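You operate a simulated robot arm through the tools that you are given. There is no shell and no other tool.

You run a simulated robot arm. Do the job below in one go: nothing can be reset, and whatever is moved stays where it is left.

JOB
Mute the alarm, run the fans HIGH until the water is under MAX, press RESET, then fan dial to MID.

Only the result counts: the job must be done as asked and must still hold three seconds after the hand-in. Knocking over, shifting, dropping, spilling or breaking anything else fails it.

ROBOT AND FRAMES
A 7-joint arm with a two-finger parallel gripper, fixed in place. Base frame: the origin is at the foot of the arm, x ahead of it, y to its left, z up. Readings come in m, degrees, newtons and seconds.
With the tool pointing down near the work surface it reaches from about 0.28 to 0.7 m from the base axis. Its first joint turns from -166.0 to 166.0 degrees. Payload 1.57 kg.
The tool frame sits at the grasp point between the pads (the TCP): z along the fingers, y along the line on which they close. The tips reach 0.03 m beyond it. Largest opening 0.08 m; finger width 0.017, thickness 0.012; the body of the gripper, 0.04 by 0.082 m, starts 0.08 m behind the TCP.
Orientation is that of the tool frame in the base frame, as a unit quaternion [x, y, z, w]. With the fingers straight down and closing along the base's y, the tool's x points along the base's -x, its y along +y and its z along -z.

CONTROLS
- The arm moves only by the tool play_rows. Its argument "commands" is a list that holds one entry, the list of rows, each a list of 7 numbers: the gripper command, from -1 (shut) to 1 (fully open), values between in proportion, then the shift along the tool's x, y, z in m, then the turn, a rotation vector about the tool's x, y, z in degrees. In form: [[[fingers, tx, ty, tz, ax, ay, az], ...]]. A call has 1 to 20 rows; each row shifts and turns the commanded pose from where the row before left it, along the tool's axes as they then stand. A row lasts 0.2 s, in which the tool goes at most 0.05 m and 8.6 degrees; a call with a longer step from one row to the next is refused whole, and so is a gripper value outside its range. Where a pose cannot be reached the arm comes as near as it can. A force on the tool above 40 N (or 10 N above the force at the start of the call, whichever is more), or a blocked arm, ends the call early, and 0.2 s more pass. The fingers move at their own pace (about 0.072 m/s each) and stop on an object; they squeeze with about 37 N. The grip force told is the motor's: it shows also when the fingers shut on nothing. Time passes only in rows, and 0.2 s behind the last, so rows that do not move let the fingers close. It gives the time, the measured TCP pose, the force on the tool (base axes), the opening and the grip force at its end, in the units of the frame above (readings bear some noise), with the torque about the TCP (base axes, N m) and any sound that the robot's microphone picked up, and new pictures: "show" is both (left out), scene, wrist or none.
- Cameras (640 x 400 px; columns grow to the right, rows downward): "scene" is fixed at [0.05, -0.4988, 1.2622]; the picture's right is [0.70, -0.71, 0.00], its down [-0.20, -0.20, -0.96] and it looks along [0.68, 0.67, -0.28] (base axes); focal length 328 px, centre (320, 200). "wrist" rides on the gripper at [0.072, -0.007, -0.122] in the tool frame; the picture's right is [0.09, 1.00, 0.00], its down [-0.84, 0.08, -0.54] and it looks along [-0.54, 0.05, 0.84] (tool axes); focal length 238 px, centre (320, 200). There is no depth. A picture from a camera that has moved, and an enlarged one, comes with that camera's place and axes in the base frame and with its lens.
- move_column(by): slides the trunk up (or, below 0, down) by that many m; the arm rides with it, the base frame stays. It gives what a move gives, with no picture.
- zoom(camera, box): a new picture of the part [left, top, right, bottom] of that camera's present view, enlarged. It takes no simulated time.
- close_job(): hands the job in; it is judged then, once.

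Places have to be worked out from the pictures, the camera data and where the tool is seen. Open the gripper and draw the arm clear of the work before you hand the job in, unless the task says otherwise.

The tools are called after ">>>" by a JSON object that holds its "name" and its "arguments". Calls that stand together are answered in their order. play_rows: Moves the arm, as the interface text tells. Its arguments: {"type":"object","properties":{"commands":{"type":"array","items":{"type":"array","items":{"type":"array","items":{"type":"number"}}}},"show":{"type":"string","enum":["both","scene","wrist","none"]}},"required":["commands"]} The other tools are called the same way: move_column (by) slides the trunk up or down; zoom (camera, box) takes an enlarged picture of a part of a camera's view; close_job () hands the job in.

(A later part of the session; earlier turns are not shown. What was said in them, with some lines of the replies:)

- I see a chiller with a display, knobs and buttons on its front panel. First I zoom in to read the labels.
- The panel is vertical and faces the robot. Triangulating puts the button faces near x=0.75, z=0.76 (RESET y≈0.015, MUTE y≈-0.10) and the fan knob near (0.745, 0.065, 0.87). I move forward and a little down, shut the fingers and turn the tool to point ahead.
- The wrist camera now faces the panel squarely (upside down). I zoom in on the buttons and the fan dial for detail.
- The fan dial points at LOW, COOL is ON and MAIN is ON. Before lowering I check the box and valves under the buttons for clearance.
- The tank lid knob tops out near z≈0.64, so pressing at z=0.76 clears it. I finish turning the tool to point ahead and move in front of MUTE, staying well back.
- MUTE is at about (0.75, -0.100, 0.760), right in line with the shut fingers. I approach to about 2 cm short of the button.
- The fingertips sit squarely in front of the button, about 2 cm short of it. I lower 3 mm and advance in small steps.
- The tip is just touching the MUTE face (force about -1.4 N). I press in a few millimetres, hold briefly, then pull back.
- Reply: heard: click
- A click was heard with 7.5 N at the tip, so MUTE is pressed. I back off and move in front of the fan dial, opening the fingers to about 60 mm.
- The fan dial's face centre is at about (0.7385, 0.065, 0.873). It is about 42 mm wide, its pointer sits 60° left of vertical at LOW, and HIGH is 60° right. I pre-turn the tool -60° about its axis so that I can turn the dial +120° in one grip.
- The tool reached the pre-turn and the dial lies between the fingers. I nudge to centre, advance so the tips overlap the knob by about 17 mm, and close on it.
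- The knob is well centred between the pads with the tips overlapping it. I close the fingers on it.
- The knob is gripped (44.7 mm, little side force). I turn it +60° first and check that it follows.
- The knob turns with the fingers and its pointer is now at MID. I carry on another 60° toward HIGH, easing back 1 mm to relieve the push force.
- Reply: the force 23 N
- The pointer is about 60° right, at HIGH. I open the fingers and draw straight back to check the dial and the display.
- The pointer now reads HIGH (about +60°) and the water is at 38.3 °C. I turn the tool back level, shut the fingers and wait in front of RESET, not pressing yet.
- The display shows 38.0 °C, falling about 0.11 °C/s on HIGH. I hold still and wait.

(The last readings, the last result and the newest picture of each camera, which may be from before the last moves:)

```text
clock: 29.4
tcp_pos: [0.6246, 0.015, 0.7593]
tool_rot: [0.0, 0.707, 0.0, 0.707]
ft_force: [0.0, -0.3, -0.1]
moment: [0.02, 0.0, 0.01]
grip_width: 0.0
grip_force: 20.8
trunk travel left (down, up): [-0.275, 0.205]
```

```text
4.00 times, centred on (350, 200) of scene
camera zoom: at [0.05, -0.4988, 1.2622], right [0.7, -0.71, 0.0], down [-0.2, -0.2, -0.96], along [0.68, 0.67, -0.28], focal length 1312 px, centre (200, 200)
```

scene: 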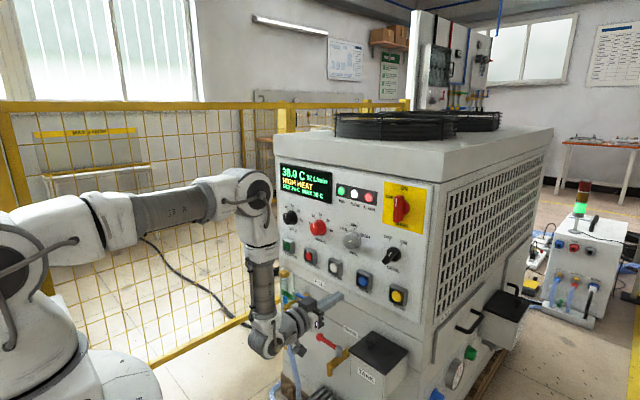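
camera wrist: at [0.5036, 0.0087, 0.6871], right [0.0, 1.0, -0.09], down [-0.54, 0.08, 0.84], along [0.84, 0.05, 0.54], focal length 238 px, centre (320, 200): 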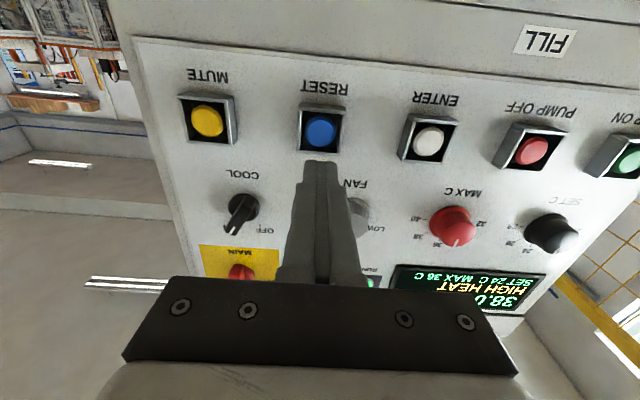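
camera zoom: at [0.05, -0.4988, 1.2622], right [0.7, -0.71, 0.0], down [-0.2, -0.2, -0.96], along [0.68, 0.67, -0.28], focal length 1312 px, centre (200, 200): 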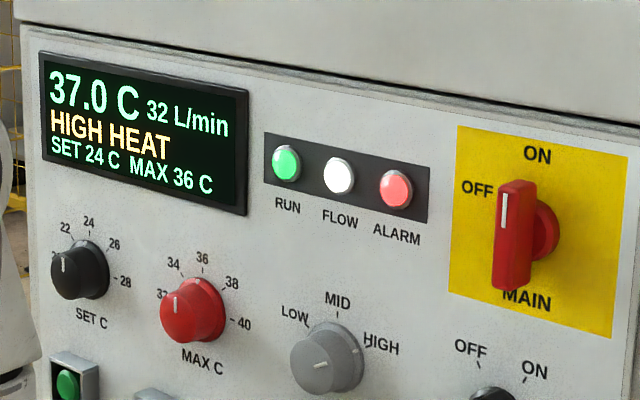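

The display shows 37.0 °C with the dial still at HIGH. I keep waiting for it to fall clearly below 36 °C.

>>> {"name": "play_rows", "arguments": {"commands": [[[-1, 0, 0, 0, 0, 0, 0], [-1, 0, 0, 0, 0, 0, 0], [-1, 0, 0, 0, 0, 0, 0], [-1, 0, 0, 0, 0, 0, 0], [-1, 0, 0, 0, 0, 0, 0], [-1, 0, 0, 0, 0, 0, 0], [-1, 0, 0, 0, 0, 0, 0], [-1, 0, 0, 0, 0, 0, 0], [-1, 0, 0, 0, 0, 0, 0], [-1, 0, 0, 0, 0, 0, 0], [-1, 0, 0, 0, 0, 0, 0], [-1, 0, 0, 0, 0, 0, 0], [-1, 0, 0, 0, 0, 0, 0], [-1, 0, 0, 0, 0, 0, 0], [-1, 0, 0, 0, 0, 0, 0], [-1, 0, 0, 0, 0, 0, 0], [-1, 0, 0, 0, 0, 0, 0], [-1, 0, 0, 0, 0, 0, 0], [-1, 0, 0, 0, 0, 0, 0], [-1, 0, 0, 0, 0, 0, 0]]], "show": "none"}}

>>> {"name": "play_rows", "arguments": {"commands": [[[-1, 0, 0, 0, 0, 0, 0], [-1, 0, 0, 0, 0, 0, 0], [-1, 0, 0, 0, 0, 0, 0], [-1, 0, 0, 0, 0, 0, 0], [-1, 0, 0, 0, 0, 0, 0], [-1, 0, 0, 0, 0, 0, 0], [-1, 0, 0, 0, 0, 0, 0], [-1, 0, 0, 0, 0, 0, 0], [-1, 0, 0, 0, 0, 0, 0], [-1, 0, 0, 0, 0, 0, 0], [-1, 0, 0, 0, 0, 0, 0], [-1, 0, 0, 0, 0, 0, 0], [-1, 0, 0, 0, 0, 0, 0], [-1, 0, 0, 0, 0, 0, 0], [-1, 0, 0, 0, 0, 0, 0], [-1, 0, 0, 0, 0, 0, 0], [-1, 0, 0, 0, 0, 0, 0], [-1, 0, 0, 0, 0, 0, 0], [-1, 0, 0, 0, 0, 0, 0], [-1, 0, 0, 0, 0, 0, 0]]], "show": "none"}}

>>> {"name": "zoom", "arguments": {"camera": "scene", "box": [270, 150, 430, 250]}}

```text
clock: 33.6
tcp_pos: [0.6251, 0.0143, 0.7604]
tool_rot: [0.0, 0.707, 0.0, 0.707]
ft_force: [0.2, 0.7, 0.5]
moment: [-0.02, -0.03, -0.03]
grip_width: 0.0
grip_force: 21.5
trunk travel left (down, up): [-0.275, 0.205]
```

```text
clock: 37.8
tcp_pos: [0.6261, 0.0145, 0.7594]
tool_rot: [0.0, 0.707, 0.0, 0.707]
ft_force: [0.2, -0.2, 0.5]
moment: [-0.01, 0.01, 0.0]
grip_width: 0.0
grip_force: 21.4
trunk travel left (down, up): [-0.275, 0.205]
```

```text
4.00 times, centred on (350, 200) of scene
camera zoom: at [0.05, -0.4988, 1.2622], right [0.7, -0.71, 0.0], down [-0.2, -0.2, -0.96], along [0.68, 0.67, -0.28], focal length 1312 px, centre (200, 200)
```

zoom: 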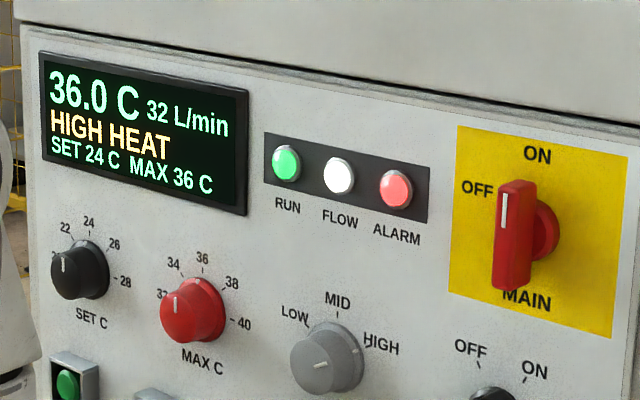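

It shows 36.0 °C, which is not yet under MAX. I wait about 6 s more for a clear margin.

>>> {"name": "play_rows", "arguments": {"commands": [[[-1, 0, 0, 0, 0, 0, 0], [-1, 0, 0, 0, 0, 0, 0], [-1, 0, 0, 0, 0, 0, 0], [-1, 0, 0, 0, 0, 0, 0], [-1, 0, 0, 0, 0, 0, 0], [-1, 0, 0, 0, 0, 0, 0], [-1, 0, 0, 0, 0, 0, 0], [-1, 0, 0, 0, 0, 0, 0], [-1, 0, 0, 0, 0, 0, 0], [-1, 0, 0, 0, 0, 0, 0], [-1, 0, 0, 0, 0, 0, 0], [-1, 0, 0, 0, 0, 0, 0], [-1, 0, 0, 0, 0, 0, 0], [-1, 0, 0, 0, 0, 0, 0], [-1, 0, 0, 0, 0, 0, 0], [-1, 0, 0, 0, 0, 0, 0], [-1, 0, 0, 0, 0, 0, 0], [-1, 0, 0, 0, 0, 0, 0], [-1, 0, 0, 0, 0, 0, 0], [-1, 0, 0, 0, 0, 0, 0]]], "show": "none"}}

>>> {"name": "play_rows", "arguments": {"commands": [[[-1, 0, 0, 0, 0, 0, 0], [-1, 0, 0, 0, 0, 0, 0], [-1, 0, 0, 0, 0, 0, 0], [-1, 0, 0, 0, 0, 0, 0], [-1, 0, 0, 0, 0, 0, 0], [-1, 0, 0, 0, 0, 0, 0], [-1, 0, 0, 0, 0, 0, 0], [-1, 0, 0, 0, 0, 0, 0], [-1, 0, 0, 0, 0, 0, 0], [-1, 0, 0, 0, 0, 0, 0]]], "show": "none"}}

>>> {"name": "zoom", "arguments": {"camera": "scene", "box": [270, 150, 430, 250]}}

```text
clock: 42.0
tcp_pos: [0.6263, 0.0155, 0.759]
tool_rot: [0.0, 0.707, 0.0, 0.707]
ft_force: [0.1, 0.6, 0.3]
moment: [0.02, 0.01, -0.02]
grip_width: 0.0
grip_force: 21.3
trunk travel left (down, up): [-0.275, 0.205]
```

```text
clock: 44.2
tcp_pos: [0.6271, 0.0147, 0.76]
tool_rot: [0.0, 0.707, 0.0, 0.707]
ft_force: [1.1, 0.7, 0.4]
moment: [-0.01, 0.01, 0.02]
grip_width: 0.0
grip_force: 21.0
trunk travel left (down, up): [-0.275, 0.205]
```

```text
4.00 times, centred on (350, 200) of scene
camera zoom: at [0.05, -0.4988, 1.2622], right [0.7, -0.71, 0.0], down [-0.2, -0.2, -0.96], along [0.68, 0.67, -0.28], focal length 1312 px, centre (200, 200)
```

zoom: 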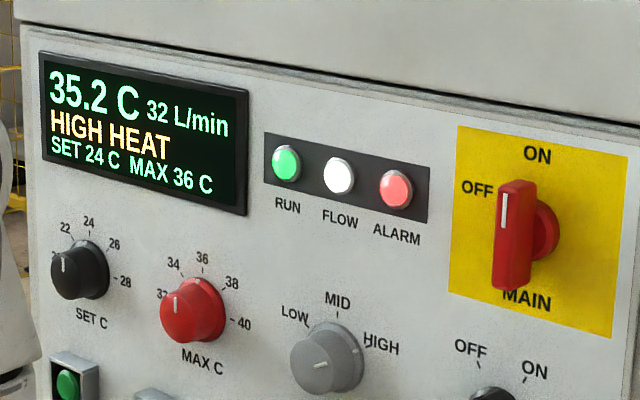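

35.2 °C is clearly under MAX, and the alarm is still latched. I approach RESET and press with the same travel that clicked MUTE.

>>> {"name": "play_rows", "arguments": {"commands": [[[-1, -0.0005, 0.0005, 0.04, 0, 0, 0], [-1, 0, 0, 0.03, 0, 0, 0], [-1, 0, 0, 0.012, 0, 0, 0], [-1, 0, 0, 0.004, 0, 0, 0], [-1, 0, 0, 0.003, 0, 0, 0], [-1, 0, 0, 0.003, 0, 0, 0], [-1, 0, 0, 0.002, 0, 0, 0], [-1, 0, 0, 0.001, 0, 0, 0]]]}}

>>> {"name": "zoom", "arguments": {"camera": "scene", "box": [270, 150, 430, 250]}}

```text
clock: 46.0
tcp_pos: [0.7206, 0.0153, 0.7617]
tool_rot: [0.001, 0.707, -0.001, 0.707]
ft_force: [-6.7, -1.8, 0.7]
moment: [-0.01, -0.03, -0.03]
grip_width: 0.0
grip_force: 21.7
trunk travel left (down, up): [-0.275, 0.205]
heard: click
camera wrist: at [0.5981, 0.0091, 0.6881], right [0.0, 1.0, -0.09], down [-0.54, 0.08, 0.84], along [0.84, 0.05, 0.54], focal length 238 px, centre (320, 200)
```

scene: 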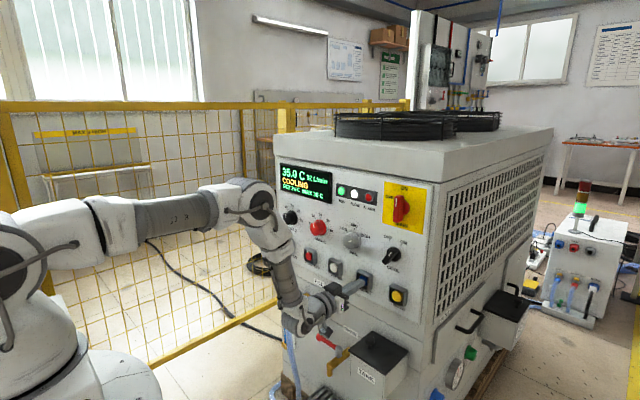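
wrist: 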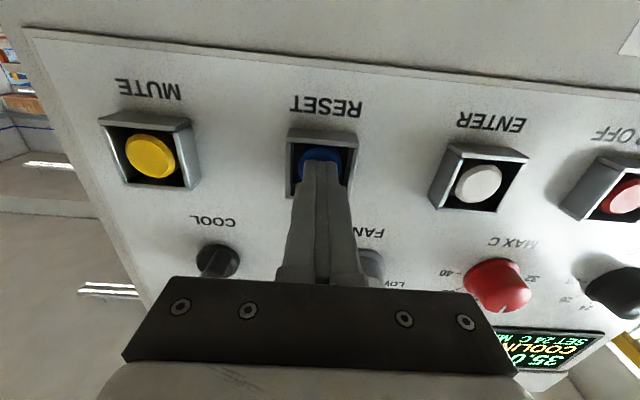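

```text
4.00 times, centred on (350, 200) of scene
camera zoom: at [0.05, -0.4988, 1.2622], right [0.7, -0.71, 0.0], down [-0.2, -0.2, -0.96], along [0.68, 0.67, -0.28], focal length 1312 px, centre (200, 200)
```

zoom: 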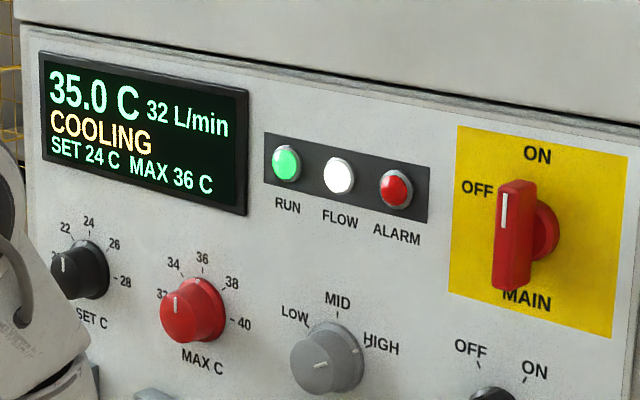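

RESET clicked: the alarm lamp is out and the display reads COOLING at 35.0 °C. I back off, open the fingers and line up on the fan dial again, turned +60°.

>>> {"name": "play_rows", "arguments": {"commands": [[[-1, 0, 0, -0.015, 0, 0, 0], [-1, 0, 0, -0.04, 0, 0, 0], [-1, 0, 0, -0.04, 0, 0, 0], [0.5, -0.03807, 0.01627, 0, 0, 0, 0], [0.5, -0.03807, 0.01627, 0, 0, 0, 0], [0.5, -0.03807, 0.01627, 0, 0, 0, 0], [0.5, 0, 0, 0, 0, 0, 8.57], [0.5, 0, 0, 0, 0, 0, 8.57], [0.5, 0, 0, 0, 0, 0, 8.57], [0.5, 0, 0, 0, 0, 0, 8.57], [0.5, 0, 0, 0, 0, 0, 8.57], [0.5, 0, 0, 0, 0, 0, 8.57], [0.5, 0, 0, 0, 0, 0, 8.57], [0.5, 0, 0, 0.05, 0, 0, 0], [0.5, 0, 0, 0.02, 0, 0, 0], [0.5, 0, 0, 0, 0, 0, 0]]]}}

>>> {"name": "zoom", "arguments": {"camera": "wrist", "box": [220, 80, 420, 205]}}

>>> {"name": "zoom", "arguments": {"camera": "scene", "box": [270, 150, 430, 250]}}

```text
clock: 49.4
tcp_pos: [0.6962, 0.063, 0.875]
tool_rot: [0.355, 0.613, 0.351, 0.612]
ft_force: [-0.1, 0.0, 0.2]
moment: [-0.02, -0.02, 0.0]
grip_width: 0.0599
grip_force: 0.1
trunk travel left (down, up): [-0.275, 0.205]
camera wrist: at [0.574, 0.1228, 0.8324], right [0.0, 0.58, 0.82], down [-0.54, -0.69, 0.49], along [0.84, -0.44, 0.31], focal length 238 px, centre (320, 200)
```

scene: 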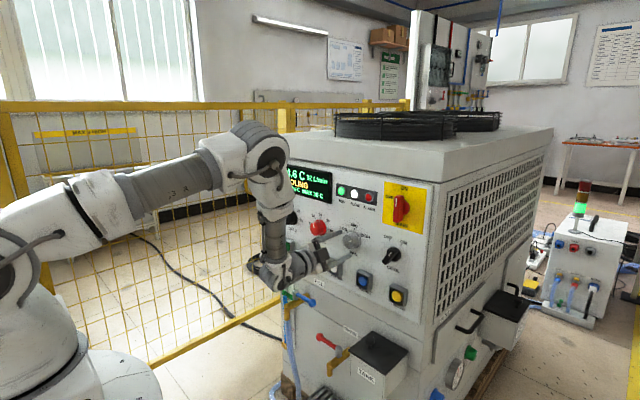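
wrist: 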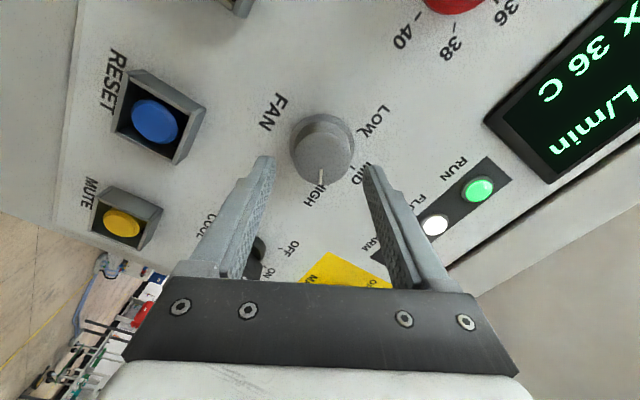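

```text
3.20 times, centred on (320, 142) of wrist
camera zoom: at [0.574, 0.1228, 0.8324], right [0.0, 0.58, 0.82], down [-0.54, -0.69, 0.49], along [0.84, -0.44, 0.31], focal length 763 px, centre (320, 384)
```

zoom: 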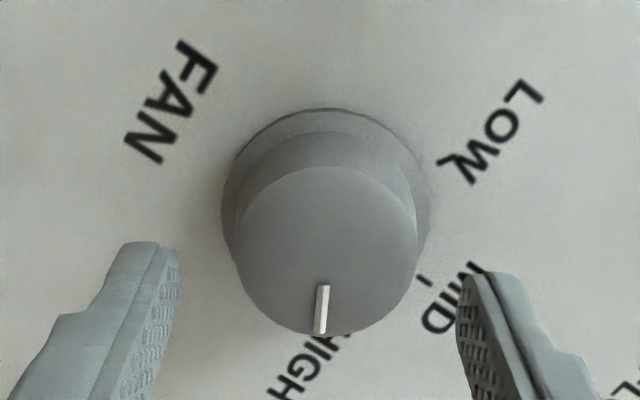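

```text
4.00 times, centred on (350, 200) of scene
camera zoom: at [0.05, -0.4988, 1.2622], right [0.7, -0.71, 0.0], down [-0.2, -0.2, -0.96], along [0.68, 0.67, -0.28], focal length 1312 px, centre (200, 200)
```

zoom: 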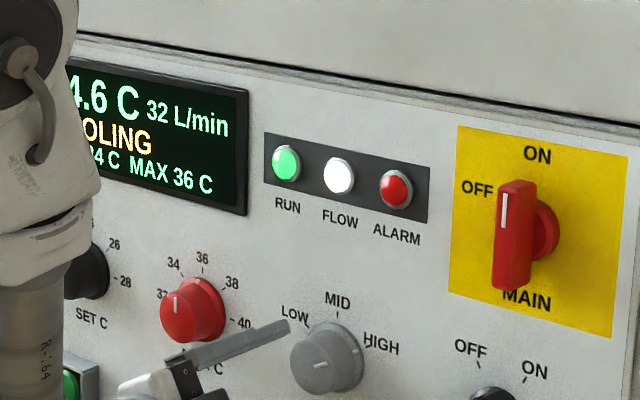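

The dial is between the fingers with its pointer at HIGH, and the water reads 34.6 °C. I centre slightly, advance and close on the knob.

>>> {"name": "play_rows", "arguments": {"commands": [[[0.5, 0.0025, 0.0008, 0.02, 0, 0, 0], [0.5, 0, 0, 0.0085, 0, 0, 0], [0.5, 0, 0, 0, 0, 0, 0], [-1, 0, 0, 0, 0, 0, 0], [-1, 0, 0, 0, 0, 0, 0], [-1, 0, 0, 0, 0, 0, 0]]], "show": "wrist"}}

>>> {"name": "zoom", "arguments": {"camera": "wrist", "box": [220, 80, 420, 205]}}

```text
clock: 50.8
tcp_pos: [0.7233, 0.0669, 0.8738]
tool_rot: [0.354, 0.612, 0.354, 0.612]
ft_force: [0.9, 1.4, -0.9]
moment: [-0.01, 0.0, -0.07]
grip_width: 0.0444
grip_force: 45.5
trunk travel left (down, up): [-0.275, 0.205]
camera wrist: at [0.6015, 0.126, 0.8319], right [0.0, 0.58, 0.82], down [-0.54, -0.69, 0.49], along [0.84, -0.44, 0.31], focal length 238 px, centre (320, 200)
```

wrist: 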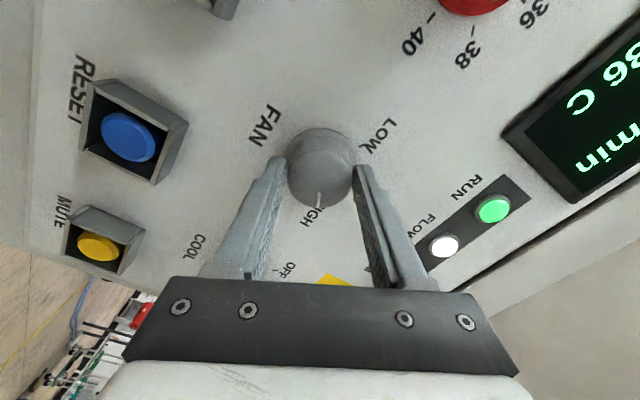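

```text
3.20 times, centred on (320, 142) of wrist
camera zoom: at [0.6015, 0.126, 0.8319], right [0.0, 0.58, 0.82], down [-0.54, -0.69, 0.49], along [0.84, -0.44, 0.31], focal length 763 px, centre (320, 384)
```

zoom: 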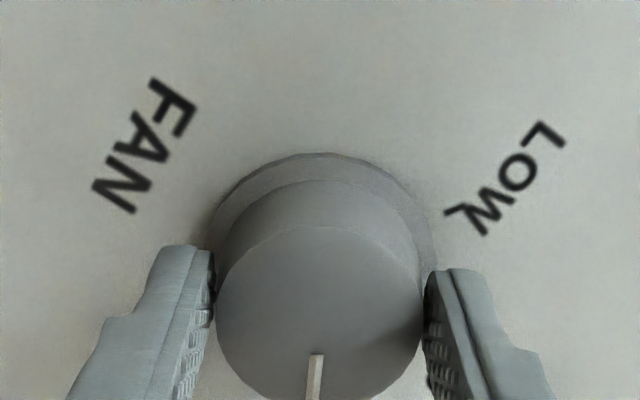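

The knob is gripped with almost no side force. I turn it -60° to bring the pointer to MID.

>>> {"name": "play_rows", "arguments": {"commands": [[[-1, 0, 0, 0, 0, 0, -8.57], [-1, 0, 0, 0, 0, 0, -8.57], [-1, 0, 0, 0, 0, 0, -8.57], [-1, 0, 0, 0, 0, 0, -8.57], [-1, 0, 0, 0, 0, 0, -8.57], [-1, 0, 0, 0, 0, 0, -8.57], [-1, 0, 0, 0, 0, 0, -8.57], [-1, 0, 0, 0, 0, 0, 0]]], "show": "wrist"}}

>>> {"name": "zoom", "arguments": {"camera": "wrist", "box": [220, 80, 420, 205]}}

>>> {"name": "zoom", "arguments": {"camera": "scene", "box": [270, 150, 430, 250]}}

```text
clock: 52.6
tcp_pos: [0.7235, 0.0642, 0.8726]
tool_rot: [-0.001, 0.708, -0.002, 0.706]
ft_force: [-3.5, -2.8, -6.0]
moment: [0.0, -0.66, -0.12]
grip_width: 0.0444
grip_force: 44.9
trunk travel left (down, up): [-0.275, 0.205]
camera wrist: at [0.6013, 0.0591, 0.8013], right [0.0, 1.0, -0.09], down [-0.54, 0.08, 0.84], along [0.84, 0.05, 0.54], focal length 238 px, centre (320, 200)
```

wrist: 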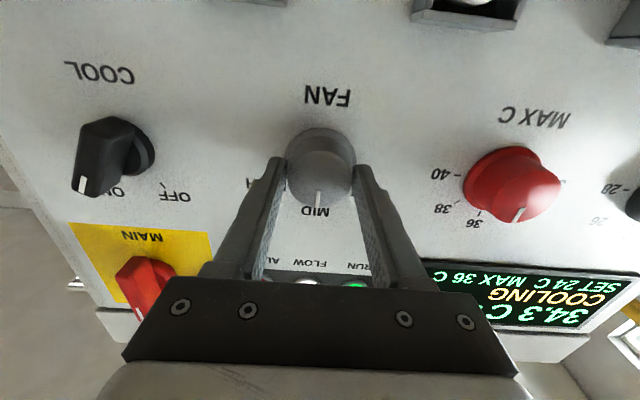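

```text
3.20 times, centred on (320, 142) of wrist
camera zoom: at [0.6013, 0.0591, 0.8013], right [0.0, 1.0, -0.09], down [-0.54, 0.08, 0.84], along [0.84, 0.05, 0.54], focal length 763 px, centre (320, 384)
```

zoom: 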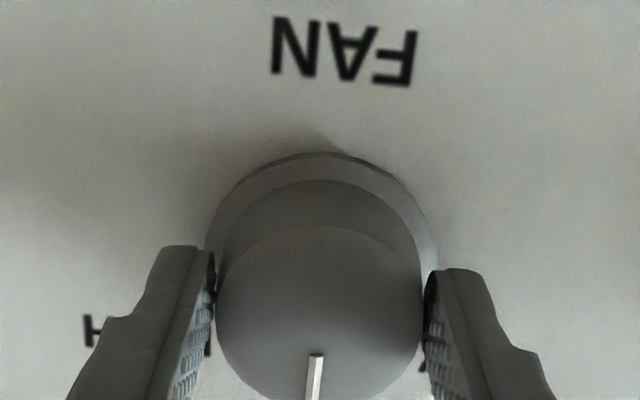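

```text
4.00 times, centred on (350, 200) of scene
camera zoom: at [0.05, -0.4988, 1.2622], right [0.7, -0.71, 0.0], down [-0.2, -0.2, -0.96], along [0.68, 0.67, -0.28], focal length 1312 px, centre (200, 200)
```

zoom: 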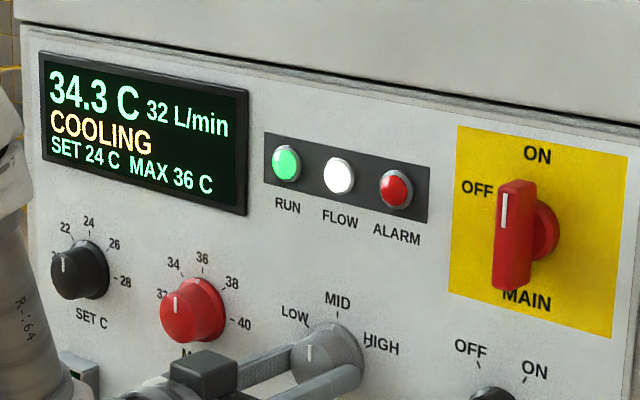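

The pointer lines up with the MID mark. I open the fingers and draw straight back to check the dial uncovered.

>>> {"name": "play_rows", "arguments": {"commands": [[[0.5, 0, 0, 0, 0, 0, 0], [0.5, 0, 0, 0, 0, 0, 0], [0.5, 0, 0, -0.03, 0, 0, 0], [0.5, 0, 0, -0.05, 0, 0, 0], [0.5, 0, 0, -0.04, 0, 0, 0], [0.5, 0, 0, 0, 0, 0, 0]]]}}

>>> {"name": "zoom", "arguments": {"camera": "wrist", "box": [250, 90, 410, 190]}}

>>> {"name": "zoom", "arguments": {"camera": "scene", "box": [270, 150, 430, 250]}}

```text
clock: 54.0
tcp_pos: [0.604, 0.0658, 0.872]
tool_rot: [0.0, 0.707, 0.0, 0.707]
ft_force: [-0.1, 0.7, -0.5]
moment: [-0.03, -0.03, 0.02]
grip_width: 0.0604
grip_force: 0.0
trunk travel left (down, up): [-0.275, 0.205]
camera wrist: at [0.4814, 0.0605, 0.7997], right [0.0, 1.0, -0.09], down [-0.54, 0.08, 0.84], along [0.84, 0.05, 0.54], focal length 238 px, centre (320, 200)
```

scene: 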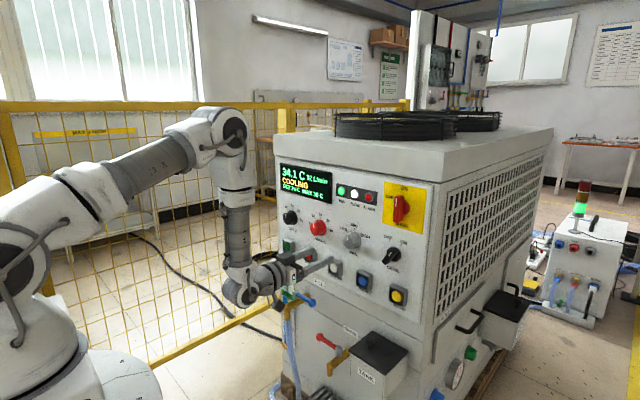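
wrist: 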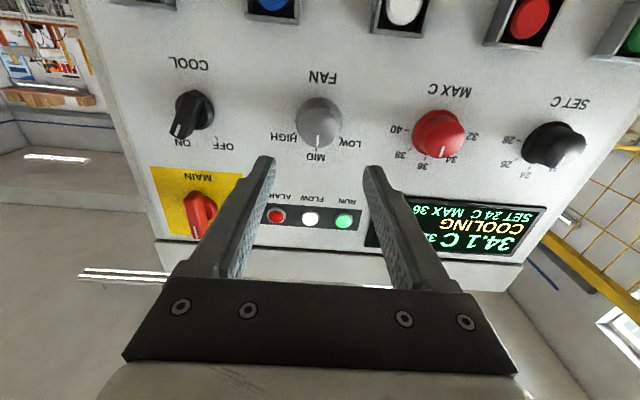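

```text
4.00 times, centred on (330, 140) of wrist
camera zoom: at [0.4814, 0.0605, 0.7997], right [0.0, 1.0, -0.09], down [-0.54, 0.08, 0.84], along [0.84, 0.05, 0.54], focal length 953 px, centre (280, 440)
```

zoom: 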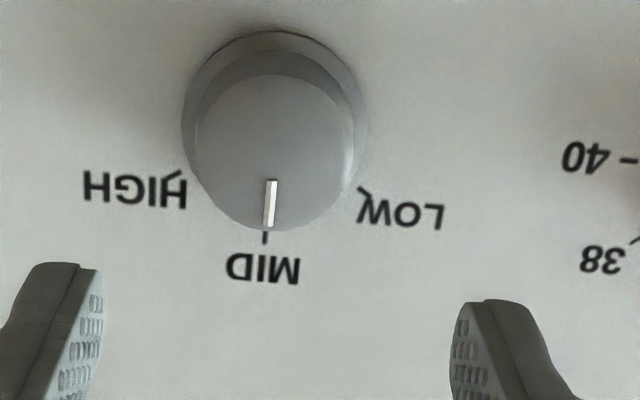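

```text
4.00 times, centred on (350, 200) of scene
camera zoom: at [0.05, -0.4988, 1.2622], right [0.7, -0.71, 0.0], down [-0.2, -0.2, -0.96], along [0.68, 0.67, -0.28], focal length 1312 px, centre (200, 200)
```

zoom: 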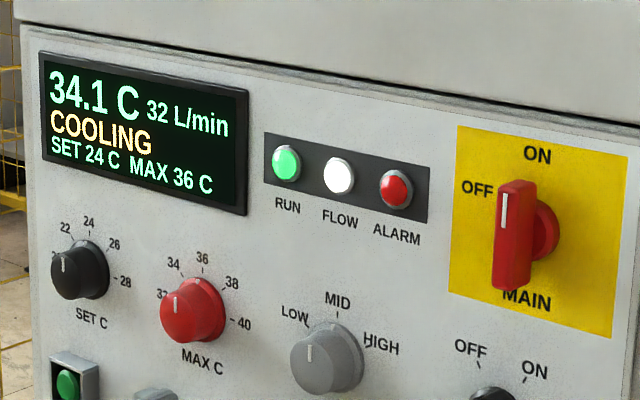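

The dial sits exactly at MID, the display reads COOLING at 34.1 °C and the alarm lamp is out. I open the gripper fully, draw the arm further back and check that everything holds.

>>> {"name": "play_rows", "arguments": {"commands": [[[1, 0, 0, -0.03, 0, 0, 0], [1, 0, 0, -0.03, 0, 0, 0], [1, -0.03, 0, 0, 0, 0, 0], [1, -0.03, 0, 0, 0, 0, 0], [1, 0, 0, 0, 0, 0, 0], [1, 0, 0, 0, 0, 0, 0], [1, 0, 0, 0, 0, 0, 0], [1, 0, 0, 0, 0, 0, 0], [1, 0, 0, 0, 0, 0, 0], [1, 0, 0, 0, 0, 0, 0], [1, 0, 0, 0, 0, 0, 0], [1, 0, 0, 0, 0, 0, 0], [1, 0, 0, 0, 0, 0, 0], [1, 0, 0, 0, 0, 0, 0]]]}}

>>> {"name": "zoom", "arguments": {"camera": "scene", "box": [270, 150, 430, 250]}}

>>> {"name": "zoom", "arguments": {"camera": "scene", "box": [270, 200, 430, 310]}}

```text
clock: 57.0
tcp_pos: [0.5443, 0.0672, 0.9342]
tool_rot: [0.0, 0.707, 0.0, 0.707]
ft_force: [0.0, -0.3, -0.1]
moment: [0.03, -0.01, -0.01]
grip_width: 0.0801
grip_force: 0.0
trunk travel left (down, up): [-0.275, 0.205]
camera wrist: at [0.4221, 0.0606, 0.862], right [0.0, 1.0, -0.09], down [-0.54, 0.08, 0.84], along [0.84, 0.05, 0.54], focal length 238 px, centre (320, 200)
```

scene: 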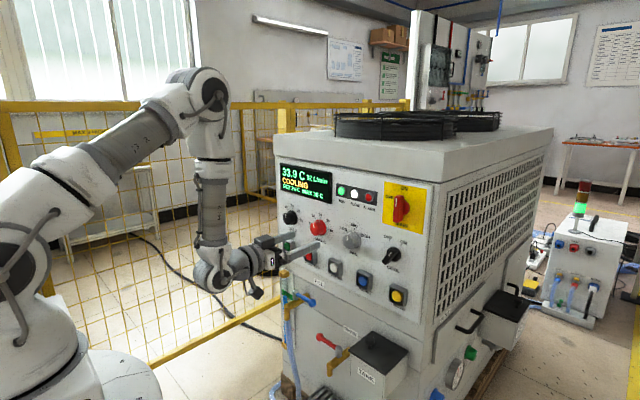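
wrist: 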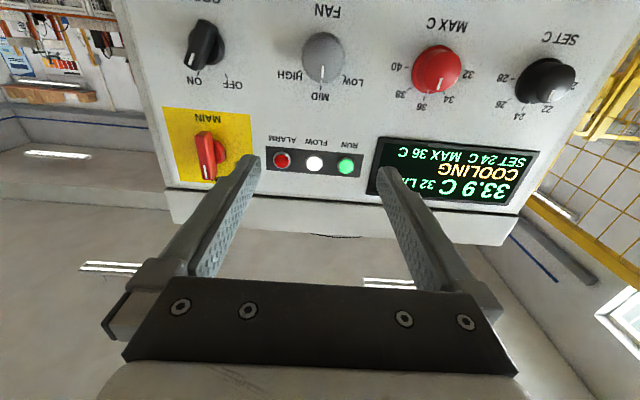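

```text
4.00 times, centred on (350, 200) of scene
camera zoom: at [0.05, -0.4988, 1.2622], right [0.7, -0.71, 0.0], down [-0.2, -0.2, -0.96], along [0.68, 0.67, -0.28], focal length 1312 px, centre (200, 200)
```

zoom: 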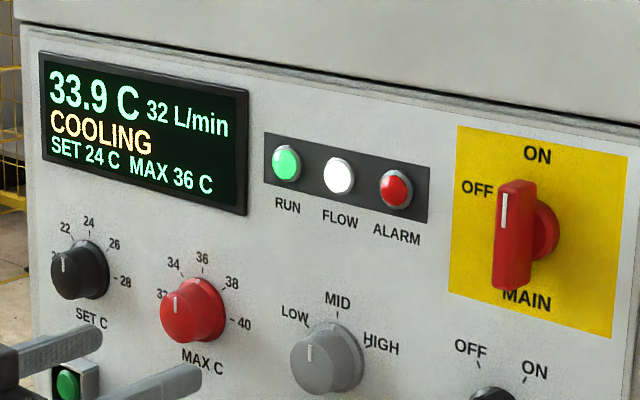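

```text
3.64 times, centred on (350, 255) of scene
camera zoom: at [0.05, -0.4988, 1.2622], right [0.7, -0.71, 0.0], down [-0.2, -0.2, -0.96], along [0.68, 0.67, -0.28], focal length 1192 px, centre (211, 0)
```

zoom: 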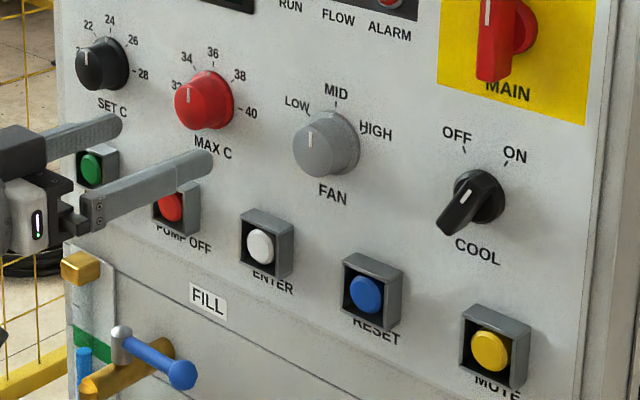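

The water is at 33.9 °C and still falling, the alarm is cleared and the fan dial is at MID. The other controls look unchanged, and the gripper is open and clear of the panel, so I hand the job in.

>>> {"name": "close_job", "arguments": {}}

```text
The job is handed in.
```

The job is done and handed in.

- **Mute:** I pressed MUTE and heard it click. The microphone picked up no alarm sound before or after, so the click is the only sign it took. The alarm lamp stayed lit until RESET.
- **Fans on HIGH:** I turned the fan dial from LOW to HIGH and kept it there until the display read 35.2 °C, under the 36 °C MAX.
- **Reset:** I pressed RESET and heard it click. The alarm lamp went out and the display changed from HIGH HEAT to COOLING.
- **Fan to MID:** I turned the dial back to MID, and the pointer lines up with the mark.

At the last check before hand-in the water was at 33.9 °C and still falling, with no alarm. I saw no other control moved. The gripper is open and the arm is clear of the panel.
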